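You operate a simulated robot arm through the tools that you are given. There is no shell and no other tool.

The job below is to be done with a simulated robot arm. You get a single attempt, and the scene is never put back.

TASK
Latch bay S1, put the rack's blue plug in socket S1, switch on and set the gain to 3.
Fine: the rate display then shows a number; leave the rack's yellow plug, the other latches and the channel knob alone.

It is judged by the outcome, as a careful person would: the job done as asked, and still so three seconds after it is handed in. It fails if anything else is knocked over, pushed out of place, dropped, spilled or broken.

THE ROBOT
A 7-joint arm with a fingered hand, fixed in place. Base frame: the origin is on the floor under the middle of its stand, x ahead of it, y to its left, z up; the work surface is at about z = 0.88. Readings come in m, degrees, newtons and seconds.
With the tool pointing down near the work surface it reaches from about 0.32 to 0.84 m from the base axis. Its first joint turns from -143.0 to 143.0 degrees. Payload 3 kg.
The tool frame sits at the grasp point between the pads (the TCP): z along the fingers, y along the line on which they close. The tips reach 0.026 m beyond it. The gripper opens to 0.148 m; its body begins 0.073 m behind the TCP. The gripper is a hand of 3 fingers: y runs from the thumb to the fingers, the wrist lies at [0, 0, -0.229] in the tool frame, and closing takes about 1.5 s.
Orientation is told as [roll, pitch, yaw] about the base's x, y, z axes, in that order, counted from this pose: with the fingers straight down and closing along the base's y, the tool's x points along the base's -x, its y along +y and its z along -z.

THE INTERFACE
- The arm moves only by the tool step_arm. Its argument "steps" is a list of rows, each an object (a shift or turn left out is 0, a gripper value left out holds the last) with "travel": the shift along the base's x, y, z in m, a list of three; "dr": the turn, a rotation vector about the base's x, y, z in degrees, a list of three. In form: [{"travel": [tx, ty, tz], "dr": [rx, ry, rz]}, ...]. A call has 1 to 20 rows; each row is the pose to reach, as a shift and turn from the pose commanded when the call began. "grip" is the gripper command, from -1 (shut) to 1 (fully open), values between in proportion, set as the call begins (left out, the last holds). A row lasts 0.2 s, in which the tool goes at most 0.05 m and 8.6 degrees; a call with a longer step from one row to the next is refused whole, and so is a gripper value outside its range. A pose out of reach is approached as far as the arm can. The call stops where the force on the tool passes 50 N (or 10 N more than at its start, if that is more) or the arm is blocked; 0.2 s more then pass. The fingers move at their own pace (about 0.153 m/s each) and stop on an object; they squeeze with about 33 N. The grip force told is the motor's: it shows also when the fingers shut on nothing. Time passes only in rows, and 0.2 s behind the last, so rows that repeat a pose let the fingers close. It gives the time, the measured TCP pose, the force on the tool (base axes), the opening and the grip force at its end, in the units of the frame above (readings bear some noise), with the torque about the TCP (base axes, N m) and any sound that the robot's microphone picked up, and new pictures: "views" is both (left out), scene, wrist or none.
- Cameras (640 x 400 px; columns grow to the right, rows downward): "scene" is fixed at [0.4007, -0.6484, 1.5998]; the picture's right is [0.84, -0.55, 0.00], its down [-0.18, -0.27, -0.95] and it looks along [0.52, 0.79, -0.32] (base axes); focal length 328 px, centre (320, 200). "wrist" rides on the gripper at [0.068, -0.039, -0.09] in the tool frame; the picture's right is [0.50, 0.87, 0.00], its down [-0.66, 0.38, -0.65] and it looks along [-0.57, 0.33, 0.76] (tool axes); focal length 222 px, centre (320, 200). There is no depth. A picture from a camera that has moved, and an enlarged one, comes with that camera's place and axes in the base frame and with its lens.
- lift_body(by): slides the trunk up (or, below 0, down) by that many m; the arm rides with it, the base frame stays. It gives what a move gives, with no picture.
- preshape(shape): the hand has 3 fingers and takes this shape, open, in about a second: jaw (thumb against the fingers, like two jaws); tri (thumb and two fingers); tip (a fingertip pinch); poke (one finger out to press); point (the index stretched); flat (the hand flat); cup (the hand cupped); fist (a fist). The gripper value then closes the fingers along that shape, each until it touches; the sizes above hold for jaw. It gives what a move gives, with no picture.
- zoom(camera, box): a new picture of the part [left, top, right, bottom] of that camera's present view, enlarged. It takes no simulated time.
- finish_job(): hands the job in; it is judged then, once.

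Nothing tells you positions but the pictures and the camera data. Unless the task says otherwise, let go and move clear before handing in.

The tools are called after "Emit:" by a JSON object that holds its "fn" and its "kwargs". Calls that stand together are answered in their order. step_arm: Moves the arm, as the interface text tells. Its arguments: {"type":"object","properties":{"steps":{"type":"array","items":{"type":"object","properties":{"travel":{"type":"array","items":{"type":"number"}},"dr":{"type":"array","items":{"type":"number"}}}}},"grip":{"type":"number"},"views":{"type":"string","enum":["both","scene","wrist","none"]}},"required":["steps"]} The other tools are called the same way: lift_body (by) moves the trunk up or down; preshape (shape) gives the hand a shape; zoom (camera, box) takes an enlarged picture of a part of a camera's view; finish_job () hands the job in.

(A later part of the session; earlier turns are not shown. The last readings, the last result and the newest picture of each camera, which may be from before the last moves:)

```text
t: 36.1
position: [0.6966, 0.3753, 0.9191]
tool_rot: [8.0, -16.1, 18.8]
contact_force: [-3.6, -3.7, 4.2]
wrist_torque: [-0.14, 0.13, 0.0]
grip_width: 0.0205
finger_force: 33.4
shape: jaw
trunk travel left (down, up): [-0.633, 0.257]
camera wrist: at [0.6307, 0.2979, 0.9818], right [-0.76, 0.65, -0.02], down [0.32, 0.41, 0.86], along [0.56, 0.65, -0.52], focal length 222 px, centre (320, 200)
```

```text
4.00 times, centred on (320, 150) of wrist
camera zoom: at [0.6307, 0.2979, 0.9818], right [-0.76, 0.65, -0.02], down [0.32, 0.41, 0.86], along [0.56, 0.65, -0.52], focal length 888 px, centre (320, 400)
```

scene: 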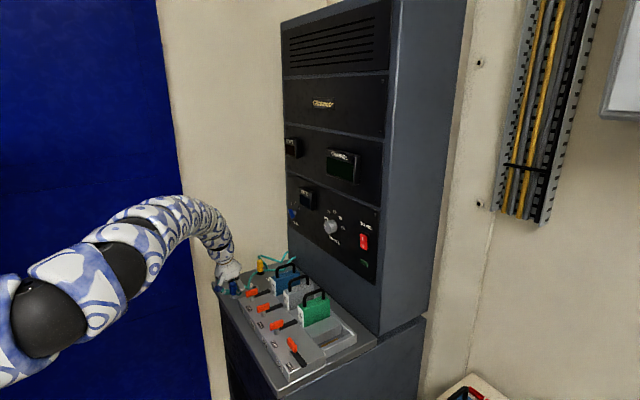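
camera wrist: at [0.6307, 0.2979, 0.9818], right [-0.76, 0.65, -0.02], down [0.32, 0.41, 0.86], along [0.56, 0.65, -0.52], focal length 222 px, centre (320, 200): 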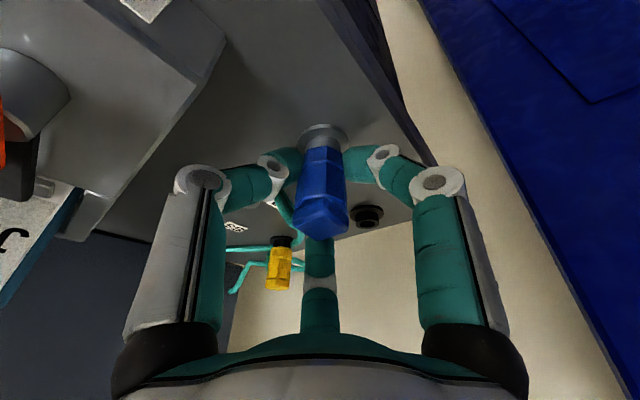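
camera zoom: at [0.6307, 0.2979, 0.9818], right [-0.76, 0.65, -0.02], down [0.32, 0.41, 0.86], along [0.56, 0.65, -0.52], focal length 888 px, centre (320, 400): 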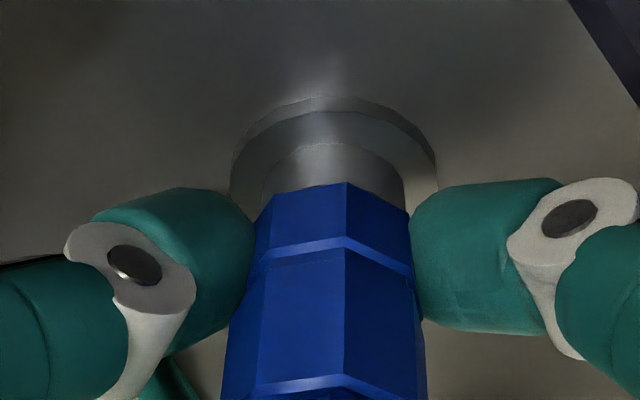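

The plug is at the same height as when parked, with light contact (4 N). I'll press slightly further to be sure it is seated.

Emit:
{"fn": "step_arm", "kwargs": {"steps": [{"travel": [0, 0, -0.001]}, {"travel": [0, 0, -0.002]}, {"travel": [0, 0, -0.003]}, {"travel": [0, 0, -0.003]}]}}

Emit:
{"fn": "zoom", "kwargs": {"camera": "wrist", "box": [260, 100, 380, 200]}}

Emit:
{"fn": "zoom", "kwargs": {"camera": "scene", "box": [228, 266, 258, 302]}}

```text
t: 37.1
position: [0.6973, 0.3743, 0.9175]
tool_rot: [8.1, -16.3, 18.8]
contact_force: [2.4, -1.6, 16.0]
wrist_torque: [-0.16, 0.05, 0.07]
grip_width: 0.0208
finger_force: 33.1
shape: jaw
trunk travel left (down, up): [-0.633, 0.257]
camera wrist: at [0.6306, 0.2975, 0.9799], right [-0.76, 0.65, -0.02], down [0.32, 0.41, 0.86], along [0.56, 0.65, -0.52], focal length 222 px, centre (320, 200)
```

scene: 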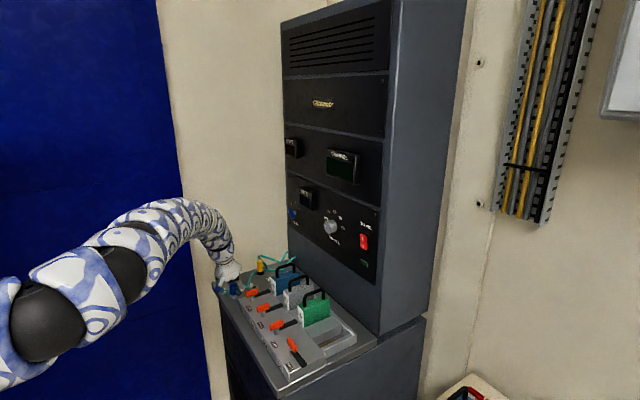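
wrist: 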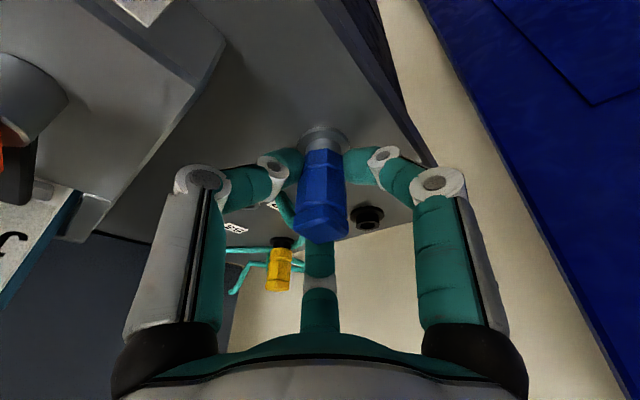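

```text
4.00 times, centred on (320, 150) of wrist
camera zoom: at [0.6306, 0.2975, 0.9799], right [-0.76, 0.65, -0.02], down [0.32, 0.41, 0.86], along [0.56, 0.65, -0.52], focal length 888 px, centre (320, 400)
```

zoom: 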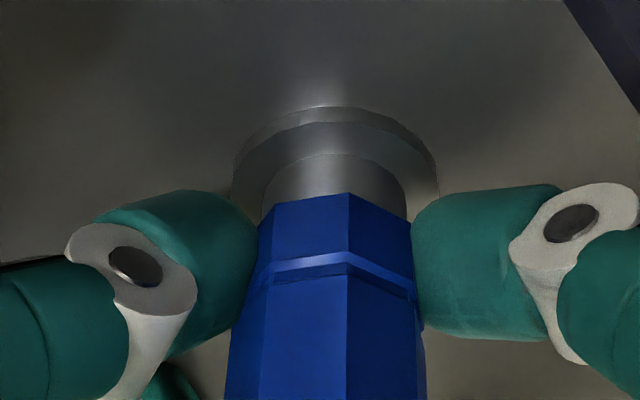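

```text
11.11 times, centred on (243, 284) of scene
camera zoom: at [0.4007, -0.6484, 1.5998], right [0.84, -0.55, 0.0], down [-0.18, -0.27, -0.95], along [0.52, 0.79, -0.32], focal length 3640 px, centre (1176, -733)
```

zoom: 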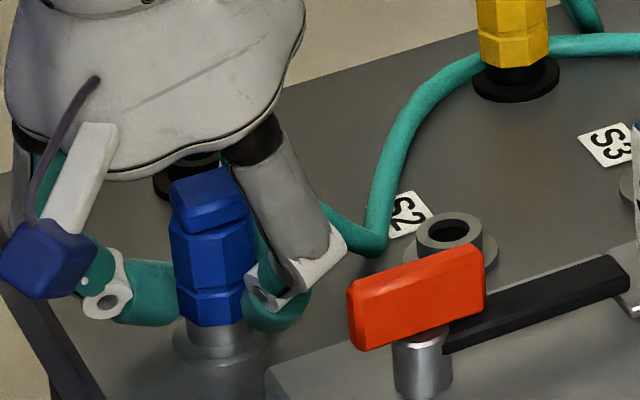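

The plug bottoms out on the S1 socket at the same height as it sat when parked, and it only slid up in the grip when pressed, so it is seated. I'll open moderately to stay clear of the latch block.

Emit:
{"fn": "step_arm", "kwargs": {"steps": [{"travel": [0, 0, 0.001]}, {"travel": [0, 0, 0.002]}, {"travel": [0, 0, 0.002]}, {"travel": [0, 0, 0.002]}], "grip": -0.2}}

Emit:
{"fn": "zoom", "kwargs": {"camera": "wrist", "box": [230, 90, 410, 230]}}

Emit:
{"fn": "zoom", "kwargs": {"camera": "scene", "box": [228, 266, 258, 302]}}

```text
t: 38.1
position: [0.6982, 0.3759, 0.9179]
tool_rot: [8.3, -16.2, 18.8]
contact_force: [-0.1, -1.0, -0.1]
wrist_torque: [0.0, -0.02, -0.01]
grip_width: 0.059
finger_force: 0.1
shape: jaw
trunk travel left (down, up): [-0.633, 0.257]
camera wrist: at [0.6316, 0.2984, 0.9804], right [-0.76, 0.65, -0.02], down [0.32, 0.41, 0.86], along [0.56, 0.65, -0.52], focal length 222 px, centre (320, 200)
```

scene: 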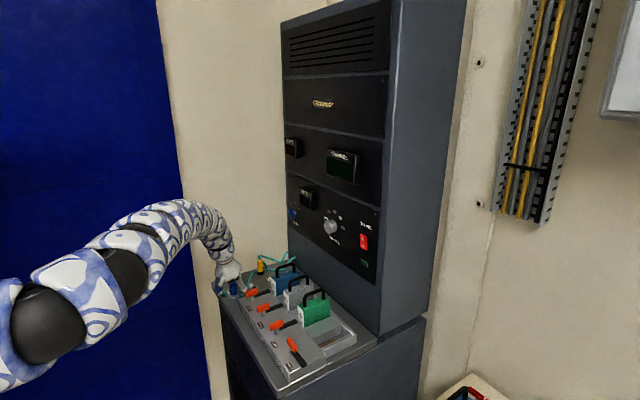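
wrist: 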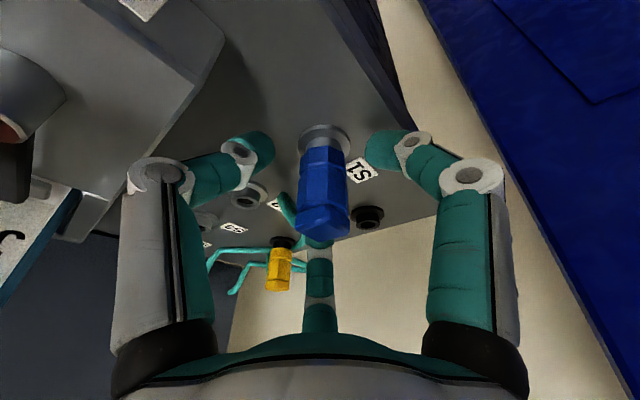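

```text
2.86 times, centred on (320, 160) of wrist
camera zoom: at [0.6316, 0.2984, 0.9804], right [-0.76, 0.65, -0.02], down [0.32, 0.41, 0.86], along [0.56, 0.65, -0.52], focal length 635 px, centre (320, 314)
```

zoom: 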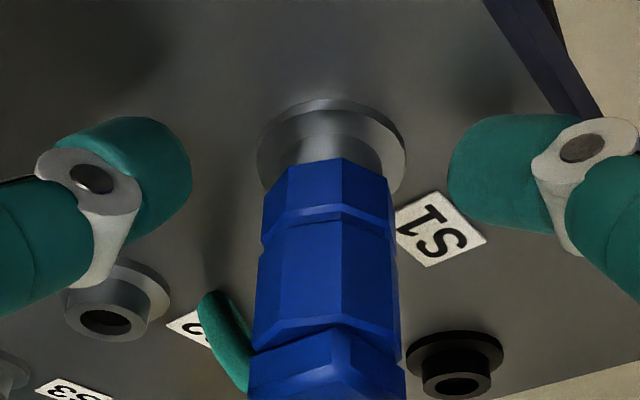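

```text
11.11 times, centred on (243, 284) of scene
camera zoom: at [0.4007, -0.6484, 1.5998], right [0.84, -0.55, 0.0], down [-0.18, -0.27, -0.95], along [0.52, 0.79, -0.32], focal length 3640 px, centre (1176, -733)
```

zoom: 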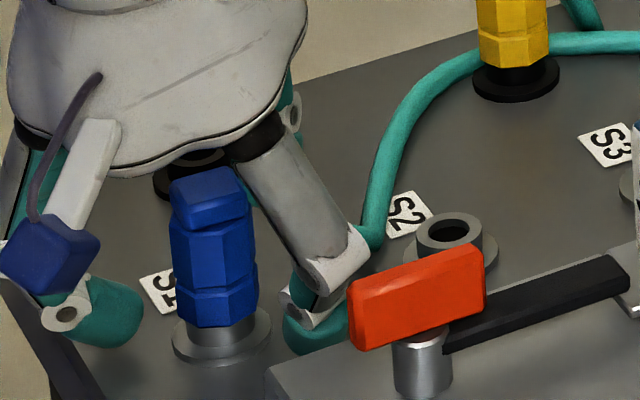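

The plug stands upright, centred on S1, with the fingers clear of it. I'll raise the hand straight up.

Emit:
{"fn": "step_arm", "kwargs": {"steps": [{"travel": [0, 0, 0.015]}, {"travel": [0, 0, 0.03]}, {"travel": [0, 0, 0.05]}, {"travel": [0, 0, 0.075]}, {"travel": [0, 0, 0.1]}, {"travel": [0, 0, 0.13]}, {"travel": [0, 0, 0.16]}]}}

Emit:
{"fn": "zoom", "kwargs": {"camera": "scene", "box": [220, 250, 270, 302]}}

Emit:
{"fn": "zoom", "kwargs": {"camera": "wrist", "box": [220, 0, 420, 140]}}

```text
t: 39.7
position: [0.6986, 0.3814, 1.076]
tool_rot: [8.1, -15.9, 18.9]
contact_force: [-0.2, 0.7, 0.1]
wrist_torque: [0.03, -0.04, -0.02]
grip_width: 0.0589
finger_force: 0.1
shape: jaw
out of reach, approached as far as the arm can: row 6, 7
trunk travel left (down, up): [-0.633, 0.257]
camera wrist: at [0.6334, 0.3039, 1.1396], right [-0.76, 0.65, -0.02], down [0.32, 0.41, 0.85], along [0.56, 0.64, -0.52], focal length 222 px, centre (320, 200)
```

scene: 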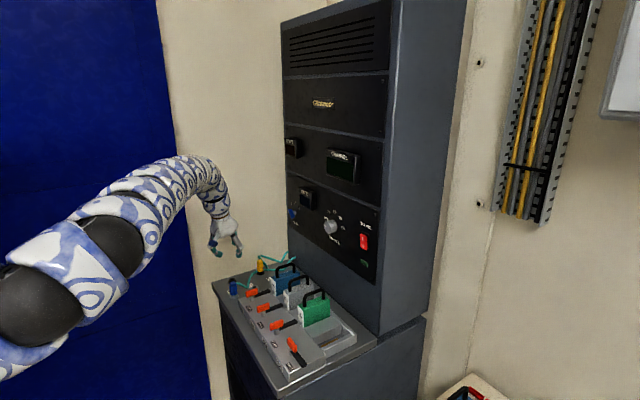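
wrist: 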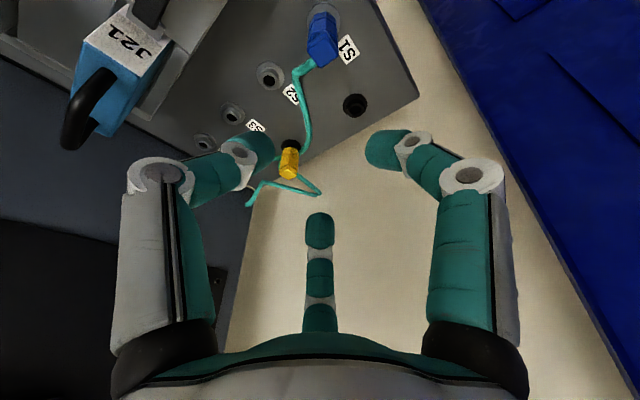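

```text
7.69 times, centred on (245, 276) of scene
camera zoom: at [0.4007, -0.6484, 1.5998], right [0.84, -0.55, 0.0], down [-0.18, -0.27, -0.95], along [0.52, 0.79, -0.32], focal length 2520 px, centre (897, -385)
```

zoom: 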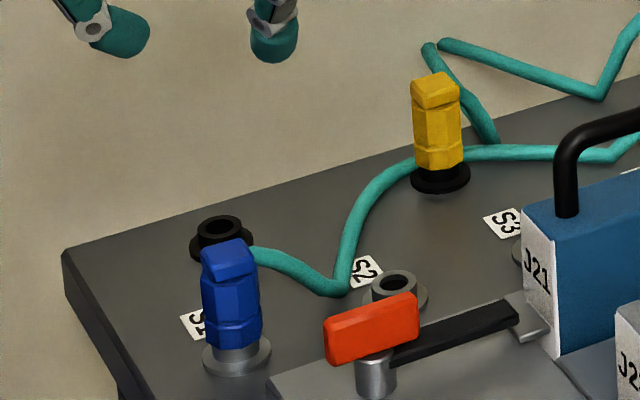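

```text
2.86 times, centred on (320, 70) of wrist
camera zoom: at [0.6334, 0.3039, 1.1396], right [-0.76, 0.65, -0.02], down [0.32, 0.41, 0.85], along [0.56, 0.64, -0.52], focal length 635 px, centre (320, 571)
```

zoom: 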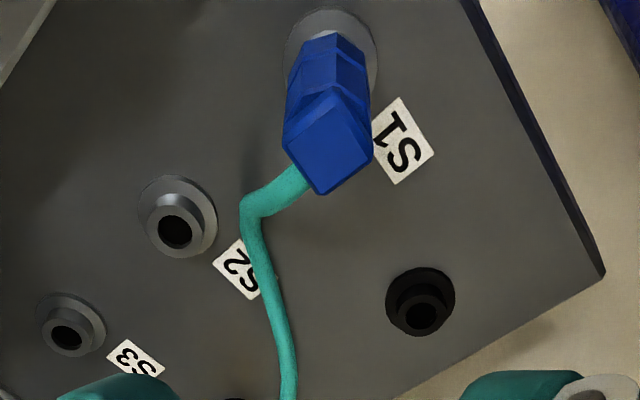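

The blue plug is seated upright in S1, at the same height as the parked yellow plug. Next is the mains switch, around (0.98, 0.00, 1.18). I'll swing the hand away from the deck and turn it to point forward (+x).

Emit:
{"fn": "step_arm", "kwargs": {"steps": [{"travel": [-0.01, -0.023, 0.008], "dr": [0.69, -7.41, -2.31]}, {"travel": [-0.02, -0.046, 0.02], "dr": [1.39, -14.83, -4.62]}, {"travel": [-0.025, -0.069, 0.035], "dr": [2.08, -22.24, -6.94]}, {"travel": [-0.03, -0.092, 0.05], "dr": [2.78, -29.66, -9.25]}, {"travel": [-0.03, -0.115, 0.065], "dr": [3.47, -37.07, -11.56]}, {"travel": [-0.03, -0.138, 0.08], "dr": [4.16, -44.48, -13.87]}, {"travel": [-0.025, -0.161, 0.095], "dr": [4.86, -51.9, -16.18]}, {"travel": [-0.02, -0.184, 0.11], "dr": [5.55, -59.31, -18.5]}, {"travel": [-0.01, -0.207, 0.12], "dr": [6.25, -66.73, -20.81]}, {"travel": [0.0, -0.23, 0.124], "dr": [6.94, -74.14, -23.12]}]}}

```text
t: 41.9
position: [0.799, 0.3262, 1.1222]
tool_rot: [178.1, -89.6, -178.6]
contact_force: [0.2, -0.1, -0.4]
wrist_torque: [0.0, 0.0, -0.02]
grip_width: 0.0593
finger_force: 0.1
shape: jaw
out of reach, approached as far as the arm can: row 1, 2, 3, 4, 5, 6, 7, 8, 9, 10
trunk travel left (down, up): [-0.633, 0.257]
camera wrist: at [0.7088, 0.2881, 1.0546], right [0.01, 0.87, -0.5], down [-0.65, 0.39, 0.65], along [0.76, 0.32, 0.57], focal length 222 px, centre (320, 200)
```

scene: 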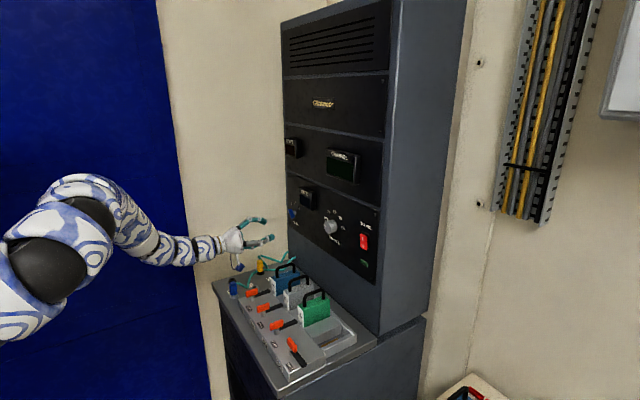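
wrist: 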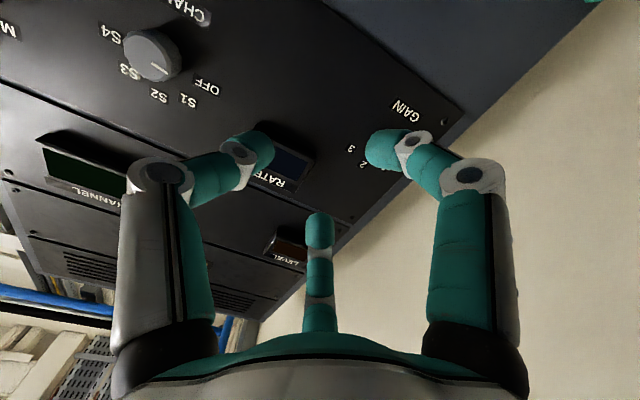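

The arm lagged through the turn but the hand now points forward at (0.80, 0.33, 1.12) with no contact. I'll check that nothing on the deck was disturbed, then move back and to the right.

Emit:
{"fn": "zoom", "kwargs": {"camera": "scene", "box": [190, 210, 330, 310]}}

Emit:
{"fn": "step_arm", "kwargs": {"steps": [{"travel": [-0.02, -0.01, 0.02]}, {"travel": [-0.04, -0.03, 0.04]}, {"travel": [-0.06, -0.06, 0.06]}, {"travel": [-0.07, -0.09, 0.08]}, {"travel": [-0.07, -0.12, 0.09]}]}}

```text
4.00 times, centred on (260, 260) of scene
camera zoom: at [0.4007, -0.6484, 1.5998], right [0.84, -0.55, 0.0], down [-0.18, -0.27, -0.95], along [0.52, 0.79, -0.32], focal length 1311 px, centre (560, -40)
```

zoom: 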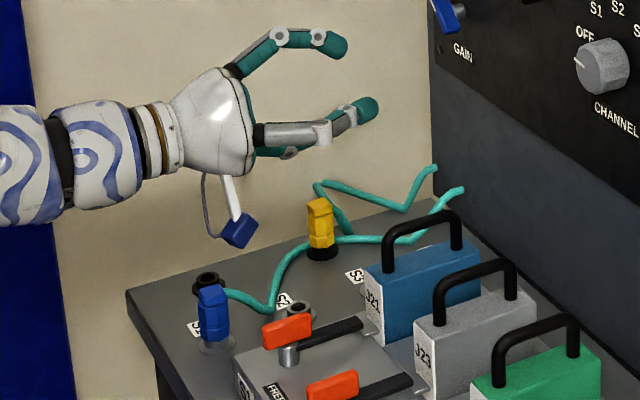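

```text
t: 43.1
position: [0.8206, 0.3112, 1.1214]
tool_rot: [174.0, -89.8, -174.4]
contact_force: [-0.1, 0.5, 0.0]
wrist_torque: [0.02, 0.0, 0.01]
grip_width: 0.0593
finger_force: 0.0
shape: jaw
out of reach, approached as far as the arm can: row 1, 2, 3, 4, 5
trunk travel left (down, up): [-0.633, 0.257]
camera wrist: at [0.7307, 0.2731, 1.0546], right [0.0, 0.87, -0.5], down [-0.65, 0.38, 0.65], along [0.76, 0.33, 0.57], focal length 222 px, centre (320, 200)
```

scene: 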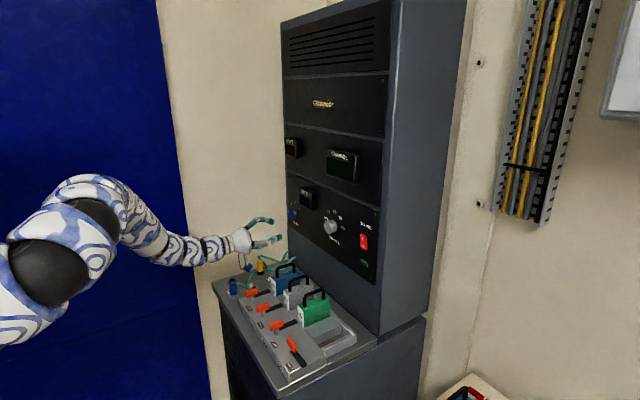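
wrist: 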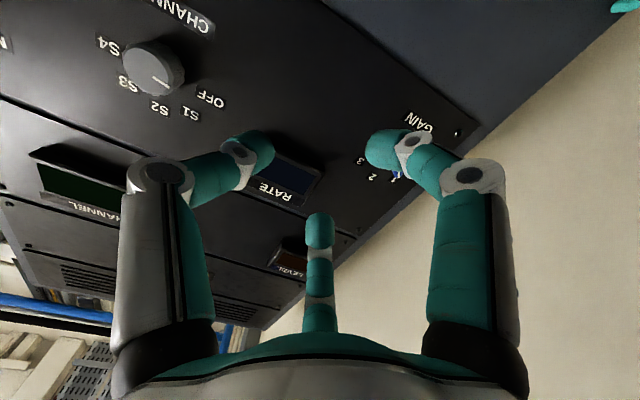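

All items on the deck are still in place, but this posture is against a joint limit because the arm can't retreat. I'll tip the hand back down while moving back toward the middle, to return to a neutral posture before pointing forward again.

Emit:
{"fn": "step_arm", "kwargs": {"steps": [{"travel": [0, 0, 0.01], "dr": [0, 8.2, 0]}, {"travel": [-0.01, -0.01, 0.02], "dr": [0, 16.4, 0]}, {"travel": [-0.02, -0.02, 0.03], "dr": [0, 24.6, 0]}, {"travel": [-0.03, -0.03, 0.04], "dr": [0, 32.8, 0]}, {"travel": [-0.04, -0.05, 0.05], "dr": [0, 41, 0]}, {"travel": [-0.06, -0.07, 0.06], "dr": [0, 49.2, 0]}, {"travel": [-0.08, -0.09, 0.07], "dr": [0, 57.4, 0]}, {"travel": [-0.1, -0.11, 0.08], "dr": [0, 65.6, 0]}, {"travel": [-0.12, -0.13, 0.09], "dr": [0, 73.8, 0]}, {"travel": [-0.14, -0.15, 0.1], "dr": [0, 82, 0]}, {"travel": [-0.16, -0.17, 0.1], "dr": [0, 90, 0]}]}}

```text
t: 45.5
position: [0.7311, 0.2092, 1.2202]
tool_rot: [0.6, -28.8, -0.3]
contact_force: [0.7, 0.4, -5.6]
wrist_torque: [0.03, -0.28, -0.01]
grip_width: 0.0592
finger_force: 0.1
shape: jaw
out of reach, approached as far as the arm can: row 1, 2, 3, 4, 5, 6, 8, 9, 10, 11
trunk travel left (down, up): [-0.633, 0.257]
camera wrist: at [0.6284, 0.1694, 1.2677], right [-0.44, 0.87, -0.23], down [0.26, 0.37, 0.89], along [0.86, 0.33, -0.39], focal length 222 px, centre (320, 200)
```

scene: 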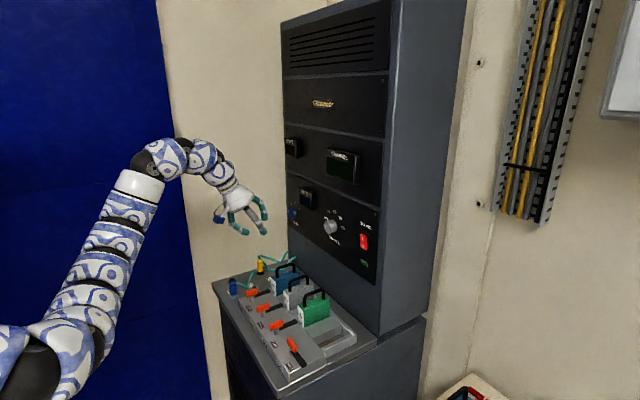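
wrist: 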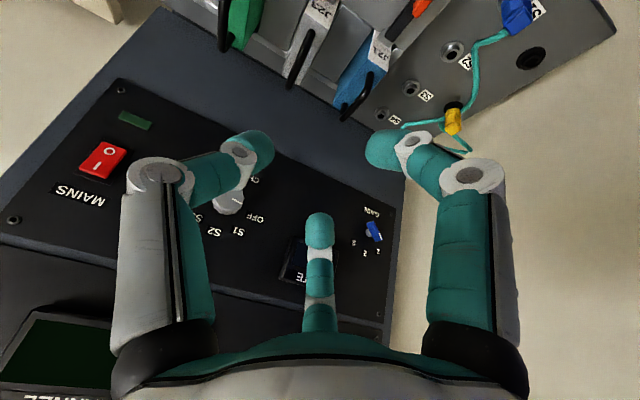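

The forearm now rises from a low elbow, and the hand is tilted 29° from vertical at (0.73, 0.21, 1.22). From this posture, pointing forward should be easy for the wrist. I'll rotate forward in place while sliding right.

Emit:
{"fn": "step_arm", "kwargs": {"steps": [{"travel": [0, 0, 0.0], "dr": [0, -7.6, 0]}, {"travel": [0, -0.01, 0.0], "dr": [0, -15.3, 0]}, {"travel": [0, -0.02, 0.0], "dr": [0, -23, 0]}, {"travel": [0, -0.03, 0], "dr": [0, -30.6, 0]}, {"travel": [0, -0.045, 0], "dr": [0, -38.3, 0]}, {"travel": [0, -0.06, 0], "dr": [0, -46, 0]}, {"travel": [0, -0.075, 0], "dr": [0, -53.6, 0]}, {"travel": [0, -0.09, 0], "dr": [0, -61.2, 0]}]}}

```text
t: 47.3
position: [0.7255, 0.1198, 1.2045]
tool_rot: [0.9, -88.7, -0.8]
contact_force: [0.1, 0.0, 1.0]
wrist_torque: [-0.03, 0.06, -0.01]
grip_width: 0.0591
finger_force: 0.0
shape: jaw
trunk travel left (down, up): [-0.633, 0.257]
camera wrist: at [0.6349, 0.0797, 1.1396], right [-0.01, 0.87, -0.5], down [-0.64, 0.38, 0.67], along [0.77, 0.33, 0.55], focal length 222 px, centre (320, 200)
```

scene: 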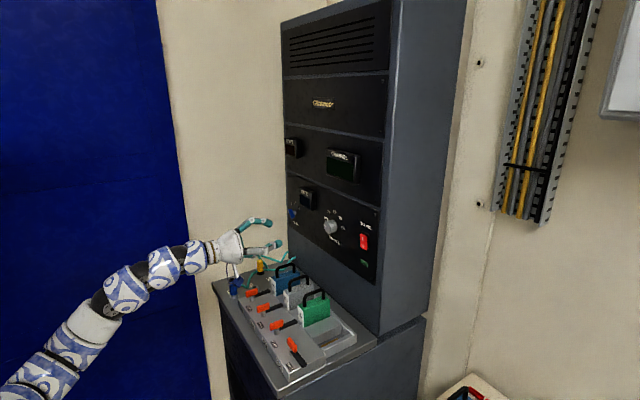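
wrist: 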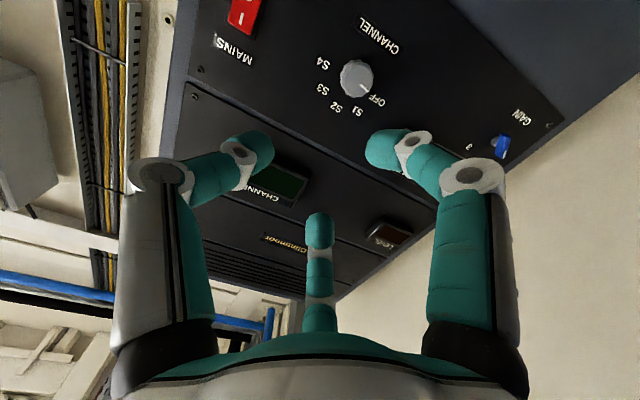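

The hand points forward at (0.726, 0.120, 1.205), well clear of the panel. I'll change to the poke shape for the mains switch and look.

Emit:
{"fn": "preshape", "kwargs": {"shape": "poke"}}

Emit:
{"fn": "step_arm", "kwargs": {"steps": [{"travel": [0, 0, 0]}, {"travel": [0, 0, 0]}]}}

Emit:
{"fn": "zoom", "kwargs": {"camera": "scene", "box": [170, 180, 310, 290]}}

Emit:
{"fn": "zoom", "kwargs": {"camera": "wrist", "box": [160, 0, 420, 140]}}

```text
t: 48.2
position: [0.7265, 0.1207, 1.2042]
tool_rot: [0.4, -88.7, -0.3]
contact_force: [-0.1, 0.2, -0.2]
wrist_torque: [-0.01, 0.0, 0.01]
grip_width: 0.0002
finger_force: 0.0
shape: poke
trunk travel left (down, up): [-0.633, 0.257]
```

```text
t: 48.8
position: [0.7256, 0.121, 1.2046]
tool_rot: [0.3, -88.7, -0.4]
contact_force: [-0.7, 0.3, -0.4]
wrist_torque: [-0.04, -0.01, -0.01]
grip_width: 0.0001
finger_force: 0.3
shape: poke
trunk travel left (down, up): [-0.633, 0.257]
camera wrist: at [0.6348, 0.0801, 1.1394], right [-0.01, 0.87, -0.5], down [-0.64, 0.38, 0.67], along [0.77, 0.33, 0.55], focal length 222 px, centre (320, 200)
```

scene: 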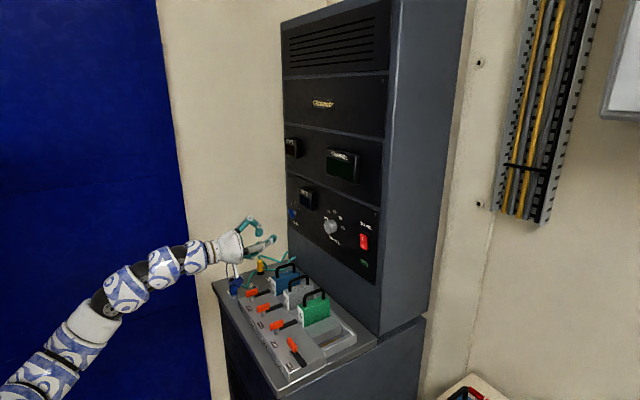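
wrist: 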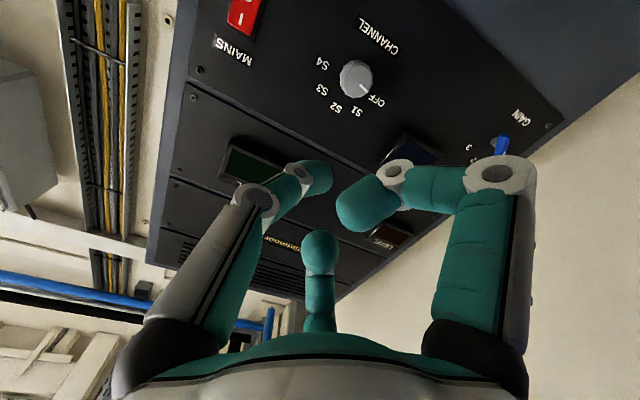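

```text
3.64 times, centred on (240, 235) of scene
camera zoom: at [0.4007, -0.6484, 1.5998], right [0.84, -0.55, 0.0], down [-0.18, -0.27, -0.95], along [0.52, 0.79, -0.32], focal length 1191 px, centre (611, 73)
```

zoom: 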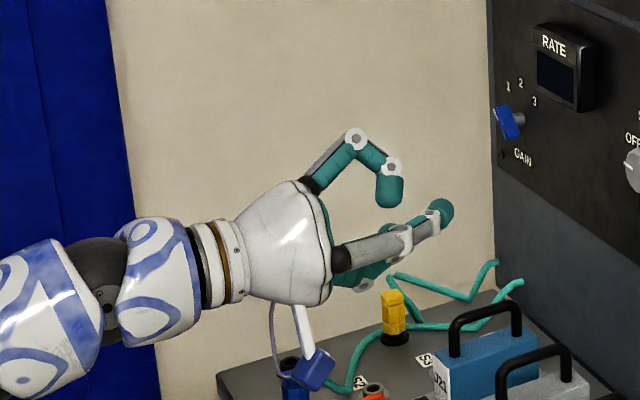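

```text
2.46 times, centred on (290, 70) of wrist
camera zoom: at [0.6348, 0.0801, 1.1394], right [-0.01, 0.87, -0.5], down [-0.64, 0.38, 0.67], along [0.77, 0.33, 0.55], focal length 547 px, centre (394, 520)
```

zoom: 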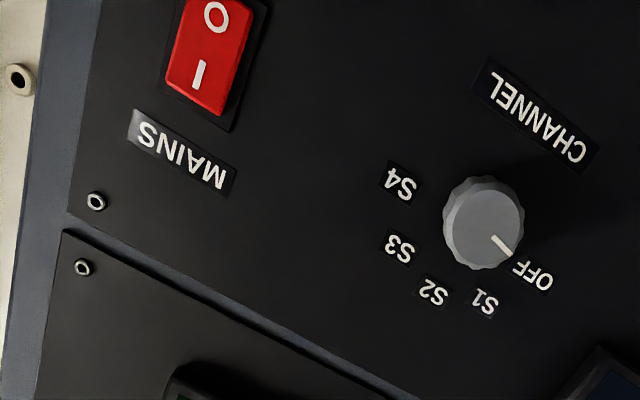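

In poke shape the extended finger's tip lies on the tool axis, about 0.028 m beyond the TCP. The "I" half of the rocker measures (≈0.98, 0.002, 1.190). I'll move in front of it.

Emit:
{"fn": "step_arm", "kwargs": {"steps": [{"travel": [0.01, -0.03, -0.003]}, {"travel": [0.04, -0.06, -0.006]}, {"travel": [0.07, -0.09, -0.009]}, {"travel": [0.11, -0.119, -0.0126]}, {"travel": [0.15, -0.119, -0.0126]}, {"travel": [0.17, -0.119, -0.0126]}, {"travel": [0.17, -0.119, -0.0126]}]}}

Emit:
{"fn": "zoom", "kwargs": {"camera": "scene", "box": [300, 180, 400, 290]}}

Emit:
{"fn": "zoom", "kwargs": {"camera": "wrist", "box": [220, 80, 420, 220]}}

```text
t: 50.4
position: [0.8991, 0.0001, 1.1911]
tool_rot: [0.7, -88.7, -0.5]
contact_force: [-0.1, -0.3, -0.5]
wrist_torque: [-0.02, 0.03, 0.01]
grip_width: 0.0
finger_force: 0.2
shape: poke
trunk travel left (down, up): [-0.633, 0.257]
camera wrist: at [0.8066, -0.0402, 1.1253], right [-0.01, 0.87, -0.5], down [-0.64, 0.38, 0.67], along [0.77, 0.33, 0.55], focal length 222 px, centre (320, 200)
```

scene: 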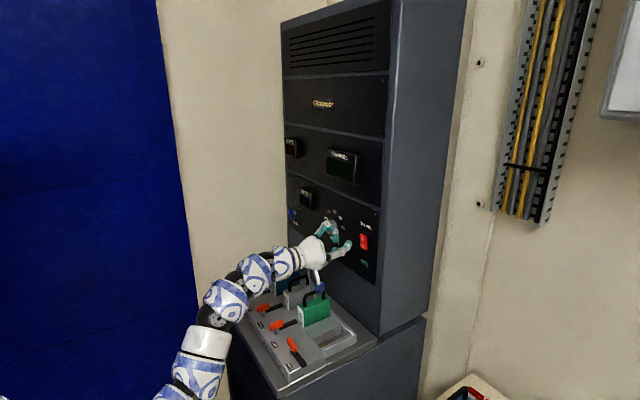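
wrist: 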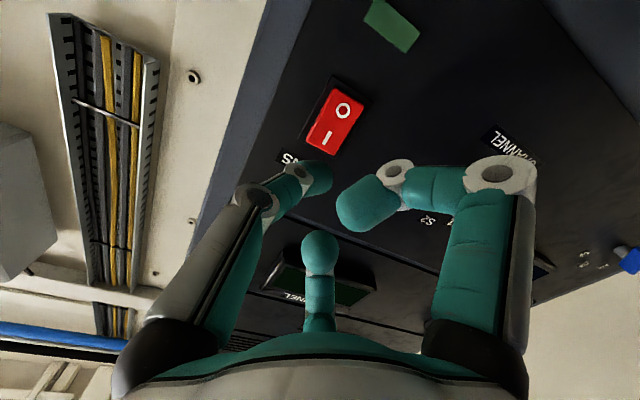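

```text
3.64 times, centred on (350, 235) of scene
camera zoom: at [0.4007, -0.6484, 1.5998], right [0.84, -0.55, 0.0], down [-0.18, -0.27, -0.95], along [0.52, 0.79, -0.32], focal length 1191 px, centre (211, 73)
```

zoom: 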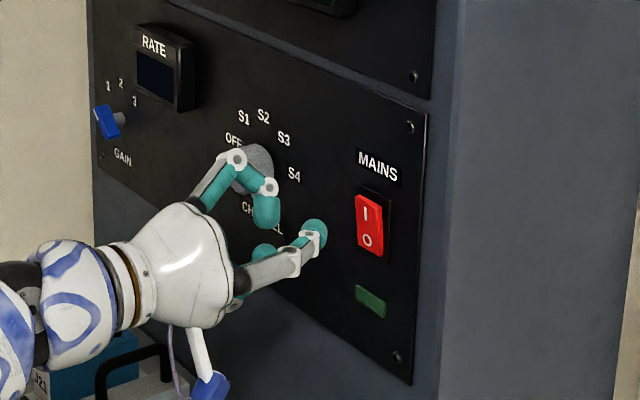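

```text
2.86 times, centred on (320, 150) of wrist
camera zoom: at [0.8066, -0.0402, 1.1253], right [-0.01, 0.87, -0.5], down [-0.64, 0.38, 0.67], along [0.77, 0.33, 0.55], focal length 635 px, centre (320, 343)
```

zoom: 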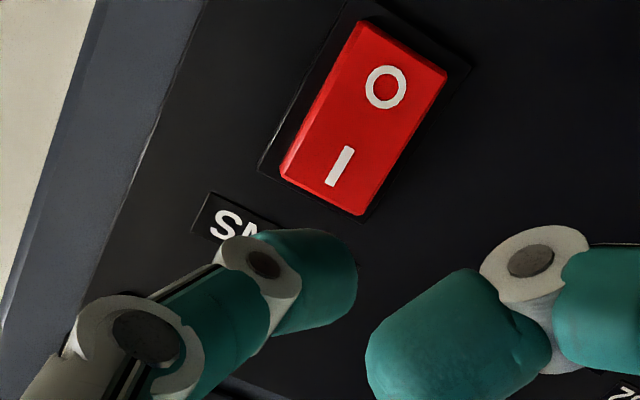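

The fingertip is level with the "I" half of the rocker, about 5 cm from it. I'll advance in small steps and press.

Emit:
{"fn": "step_arm", "kwargs": {"steps": [{"travel": [0.02, 0.002, 0.001]}, {"travel": [0.035, 0.002, 0.001]}, {"travel": [0.043, 0.002, 0.001]}, {"travel": [0.048, 0.002, 0.001]}, {"travel": [0.052, 0.002, 0.001]}, {"travel": [0.056, 0.002, 0.001]}]}}

Emit:
{"fn": "zoom", "kwargs": {"camera": "scene", "box": [300, 180, 400, 290]}}

Emit:
{"fn": "zoom", "kwargs": {"camera": "wrist", "box": [220, 80, 420, 220]}}

```text
t: 51.8
position: [0.9512, 0.003, 1.1909]
tool_rot: [0.8, -88.8, -0.8]
contact_force: [-6.4, -1.3, -0.1]
wrist_torque: [-0.02, 0.03, -0.01]
grip_width: 0.0001
finger_force: 0.0
shape: poke
trunk travel left (down, up): [-0.633, 0.257]
camera wrist: at [0.8599, -0.0374, 1.1259], right [-0.01, 0.87, -0.5], down [-0.64, 0.38, 0.67], along [0.77, 0.33, 0.55], focal length 222 px, centre (320, 200)
```

scene: 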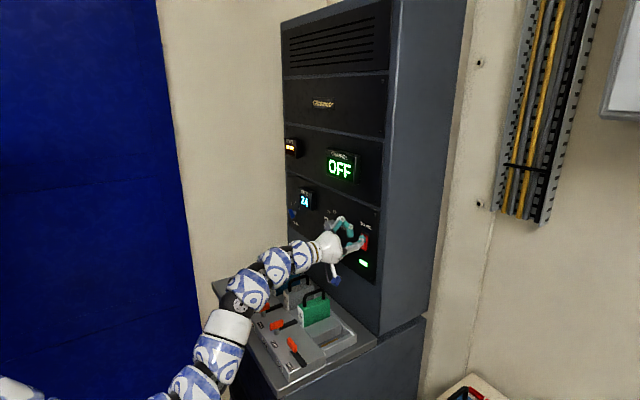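
wrist: 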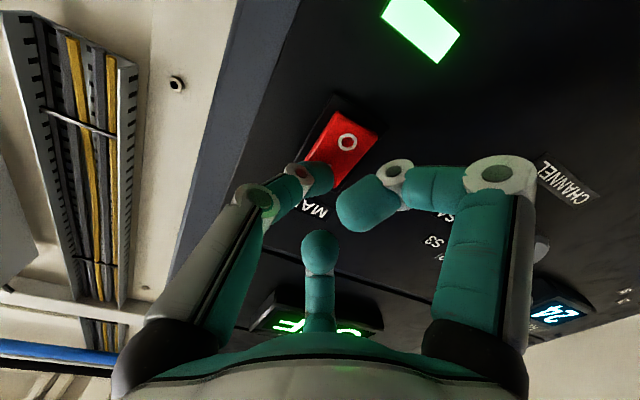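

```text
3.64 times, centred on (350, 235) of scene
camera zoom: at [0.4007, -0.6484, 1.5998], right [0.84, -0.55, 0.0], down [-0.18, -0.27, -0.95], along [0.52, 0.79, -0.32], focal length 1191 px, centre (211, 73)
```

zoom: 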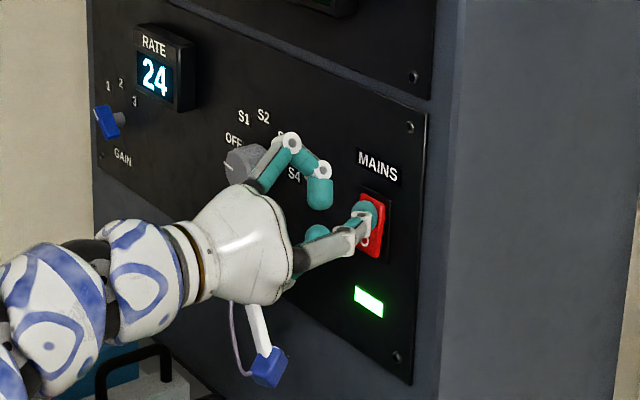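

```text
2.86 times, centred on (320, 150) of wrist
camera zoom: at [0.8599, -0.0374, 1.1259], right [-0.01, 0.87, -0.5], down [-0.64, 0.38, 0.67], along [0.77, 0.33, 0.55], focal length 635 px, centre (320, 343)
```

zoom: 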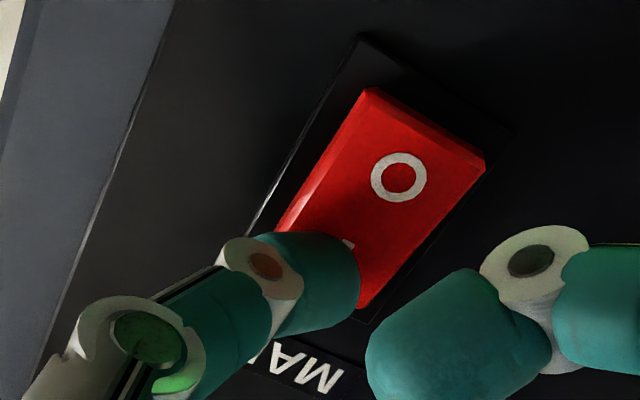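

The mains came on: the green lamp is lit, CHANNEL shows OFF and RATE shows 24. I'll press a touch further so the rocker latches, then withdraw and check that it stays on.

Emit:
{"fn": "step_arm", "kwargs": {"steps": [{"travel": [0.002, 0, 0]}, {"travel": [0.004, 0, 0]}, {"travel": [-0.01, 0, 0]}, {"travel": [-0.04, 0, 0]}, {"travel": [-0.08, 0, 0]}, {"travel": [-0.12, 0.0, 0]}]}}

Emit:
{"fn": "zoom", "kwargs": {"camera": "scene", "box": [270, 130, 400, 290]}}

Emit:
{"fn": "zoom", "kwargs": {"camera": "wrist", "box": [220, 0, 480, 180]}}

```text
t: 53.2
position: [0.8327, -0.001, 1.1894]
tool_rot: [1.0, -88.6, -0.9]
contact_force: [0.2, 0.3, -0.2]
wrist_torque: [0.01, 0.02, 0.0]
grip_width: 0.0001
finger_force: 0.1
shape: poke
trunk travel left (down, up): [-0.633, 0.257]
camera wrist: at [0.7414, -0.0401, 1.1248], right [-0.01, 0.87, -0.5], down [-0.64, 0.38, 0.67], along [0.77, 0.33, 0.55], focal length 222 px, centre (320, 200)
```

scene: 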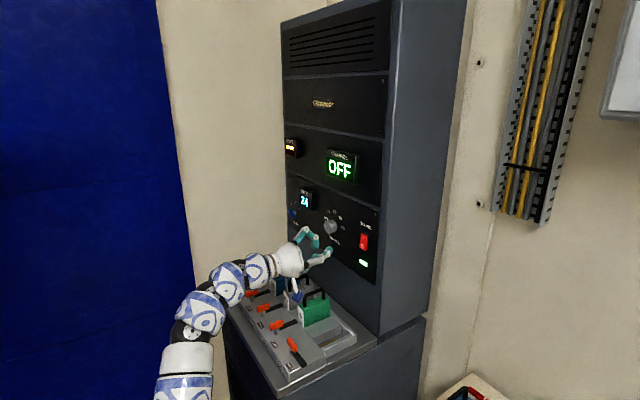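
wrist: 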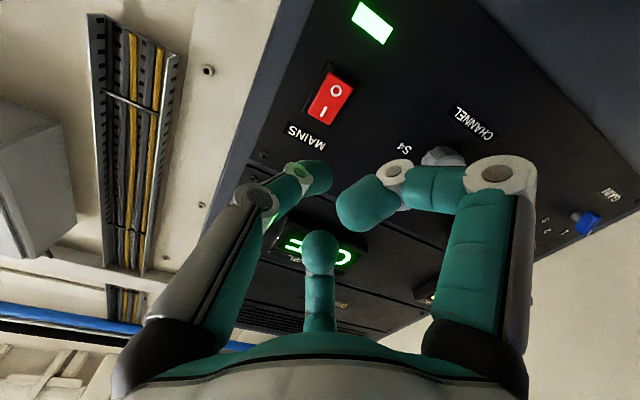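

```text
2.50 times, centred on (335, 210) of scene
camera zoom: at [0.4007, -0.6484, 1.5998], right [0.84, -0.55, 0.0], down [-0.18, -0.27, -0.95], along [0.52, 0.79, -0.32], focal length 819 px, centre (282, 175)
```

zoom: 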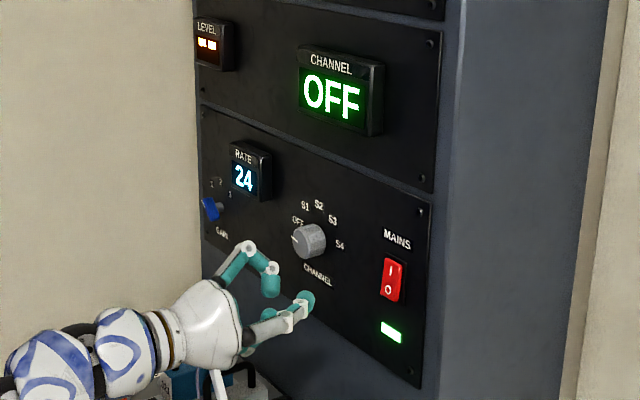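

```text
2.22 times, centred on (350, 90) of wrist
camera zoom: at [0.7414, -0.0401, 1.1248], right [-0.01, 0.87, -0.5], down [-0.64, 0.38, 0.67], along [0.77, 0.33, 0.55], focal length 494 px, centre (253, 444)
```

zoom: 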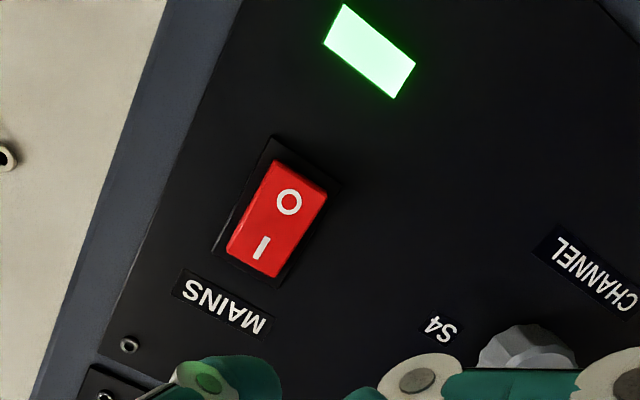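

Mains stays on and RATE shows 24. Next is the gain knob near (0.96, 0.393, 1.155), whose pointer is at 1 and has to turn clockwise to 3. I'll move back and left in front of it.

Emit:
{"fn": "step_arm", "kwargs": {"steps": [{"travel": [-0.04, 0.02, 0]}, {"travel": [-0.08, 0.05, -0.005]}, {"travel": [-0.09, 0.09, -0.01]}, {"travel": [-0.09, 0.13, -0.015]}, {"travel": [-0.09, 0.17, -0.02]}, {"travel": [-0.09, 0.21, -0.025]}, {"travel": [-0.09, 0.25, -0.03]}, {"travel": [-0.09, 0.29, -0.03]}, {"travel": [-0.085, 0.33, -0.03]}]}}

```text
refused: row 2 steps farther than a row can; nothing moved
```

The second row was slightly too long a step, so I'll resend the same path with shorter steps.

Emit:
{"fn": "step_arm", "kwargs": {"steps": [{"travel": [-0.035, 0.01, 0]}, {"travel": [-0.07, 0.03, -0.005]}, {"travel": [-0.09, 0.07, -0.01]}, {"travel": [-0.09, 0.11, -0.015]}, {"travel": [-0.09, 0.15, -0.02]}, {"travel": [-0.09, 0.19, -0.025]}, {"travel": [-0.09, 0.23, -0.03]}, {"travel": [-0.09, 0.27, -0.03]}, {"travel": [-0.09, 0.31, -0.03]}, {"travel": [-0.085, 0.34, -0.03]}]}}

Emit:
{"fn": "zoom", "kwargs": {"camera": "scene", "box": [180, 170, 330, 310]}}

```text
t: 55.4
position: [0.7458, 0.3445, 1.1668]
tool_rot: [0.3, -88.7, -0.2]
contact_force: [-0.1, 0.4, 0.2]
wrist_torque: [0.01, -0.04, -0.04]
grip_width: 0.0
finger_force: 0.0
shape: poke
trunk travel left (down, up): [-0.633, 0.257]
camera wrist: at [0.6554, 0.3051, 1.1012], right [-0.01, 0.87, -0.5], down [-0.64, 0.38, 0.67], along [0.77, 0.33, 0.55], focal length 222 px, centre (320, 200)
```

scene: 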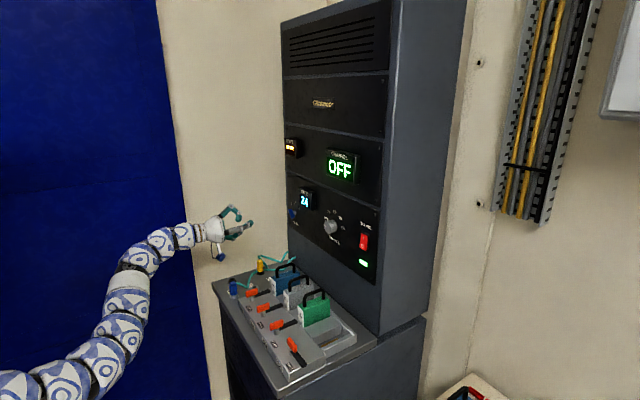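
wrist: 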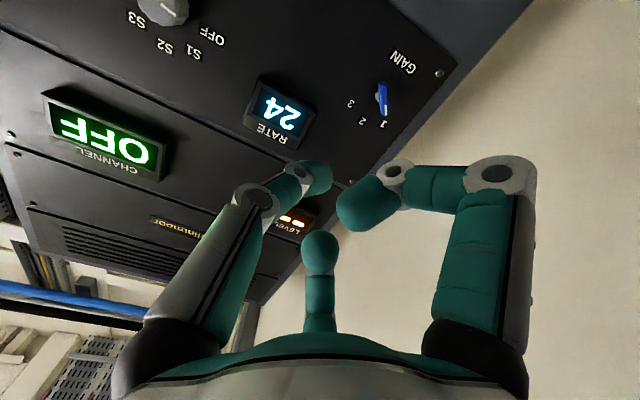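

```text
2.86 times, centred on (255, 240) of scene
camera zoom: at [0.4007, -0.6484, 1.5998], right [0.84, -0.55, 0.0], down [-0.18, -0.27, -0.95], along [0.52, 0.79, -0.32], focal length 936 px, centre (506, 86)
```

zoom: 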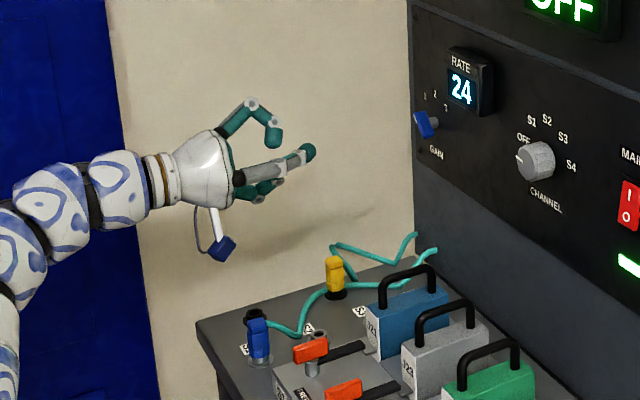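

The hand is in front of the left part of the panel. I'll zoom in on the gain knob to locate it and the label angles.

Emit:
{"fn": "zoom", "kwargs": {"camera": "wrist", "box": [320, 30, 460, 150]}}

Emit:
{"fn": "zoom", "kwargs": {"camera": "scene", "box": [280, 180, 330, 235]}}

```text
3.33 times, centred on (390, 90) of wrist
camera zoom: at [0.6554, 0.3051, 1.1012], right [-0.01, 0.87, -0.5], down [-0.64, 0.38, 0.67], along [0.77, 0.33, 0.55], focal length 740 px, centre (87, 567)
```

zoom: 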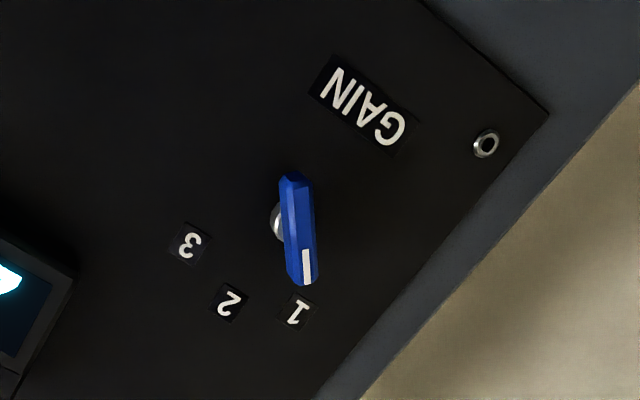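

```text
7.27 times, centred on (305, 208) of scene
camera zoom: at [0.4007, -0.6484, 1.5998], right [0.84, -0.55, 0.0], down [-0.18, -0.27, -0.95], along [0.52, 0.79, -0.32], focal length 2383 px, centre (429, 146)
```

zoom: 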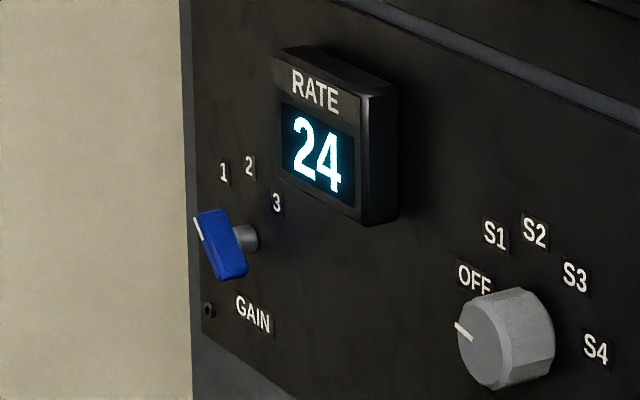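

The gain knob is clear now: its bar is centred at about (0.966, 0.4235, 1.131) at 45° toward "1", and the panel is at x≈0.986. The labels put position 3 about 90° clockwise from 1. I'll go back to the jaw shape, roll the hand +15° so fingers straddle the bar, and line up in front.

Emit:
{"fn": "preshape", "kwargs": {"shape": "jaw"}}

Emit:
{"fn": "step_arm", "kwargs": {"steps": [{"travel": [0, 0.02, -0.01], "dr": [5, 0, 0]}, {"travel": [0.01, 0.04, -0.02], "dr": [10, 0, 0]}, {"travel": [0.03, 0.06, -0.03], "dr": [15, 0, 0]}, {"travel": [0.06, 0.079, -0.036], "dr": [15, 0, 0]}, {"travel": [0.09, 0.079, -0.036], "dr": [15, 0, 0]}, {"travel": [0.11, 0.079, -0.036], "dr": [15, 0, 0]}], "grip": 0.0}}

Emit:
{"fn": "zoom", "kwargs": {"camera": "wrist", "box": [220, 40, 420, 200]}}

Emit:
{"fn": "zoom", "kwargs": {"camera": "scene", "box": [220, 170, 340, 270]}}

```text
t: 56.3
position: [0.7468, 0.3448, 1.1651]
tool_rot: [0.5, -88.7, -0.3]
contact_force: [0.3, 0.9, 0.5]
wrist_torque: [-0.03, 0.0, 0.04]
grip_width: 0.1476
finger_force: 0.1
shape: jaw
trunk travel left (down, up): [-0.633, 0.257]
```

```text
t: 57.7
position: [0.8593, 0.423, 1.124]
tool_rot: [85.4, -75.0, -85.0]
contact_force: [-0.7, 0.2, -0.7]
wrist_torque: [-0.02, -0.03, 0.01]
grip_width: 0.0743
finger_force: 0.0
shape: jaw
trunk travel left (down, up): [-0.633, 0.257]
camera wrist: at [0.7687, 0.4017, 1.0523], right [-0.01, 0.97, -0.26], down [-0.64, 0.19, 0.74], along [0.77, 0.18, 0.62], focal length 222 px, centre (320, 200)
```

scene: 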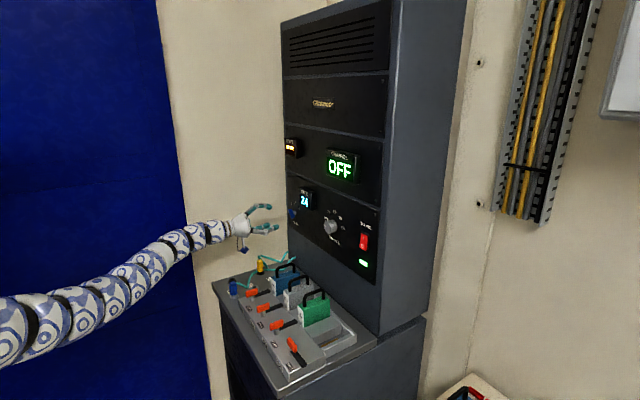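
wrist: 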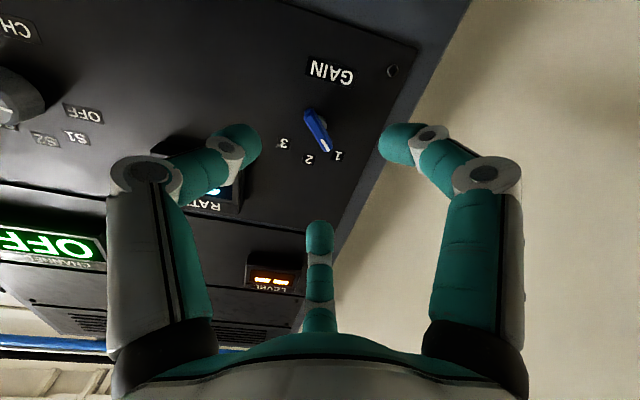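

```text
2.50 times, centred on (320, 120) of wrist
camera zoom: at [0.7687, 0.4017, 1.0523], right [-0.01, 0.97, -0.26], down [-0.64, 0.19, 0.74], along [0.77, 0.18, 0.62], focal length 555 px, centre (320, 400)
```

zoom: 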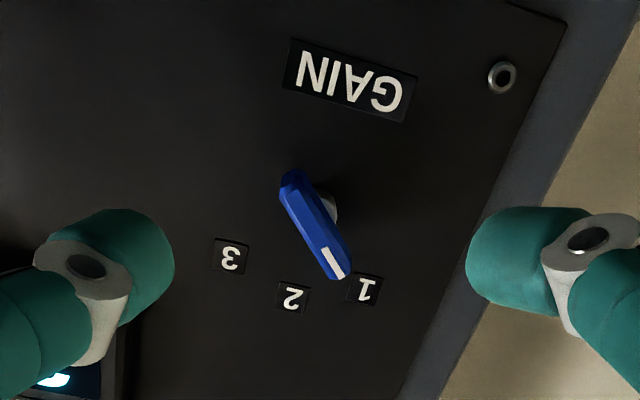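

```text
4.00 times, centred on (280, 220) of scene
camera zoom: at [0.4007, -0.6484, 1.5998], right [0.84, -0.55, 0.0], down [-0.18, -0.27, -0.95], along [0.52, 0.79, -0.32], focal length 1311 px, centre (480, 120)
```

zoom: 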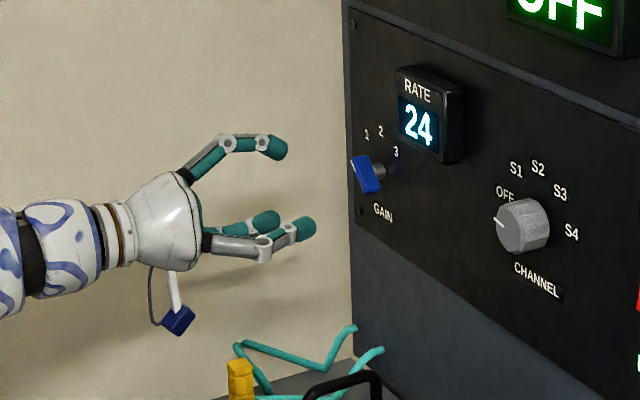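

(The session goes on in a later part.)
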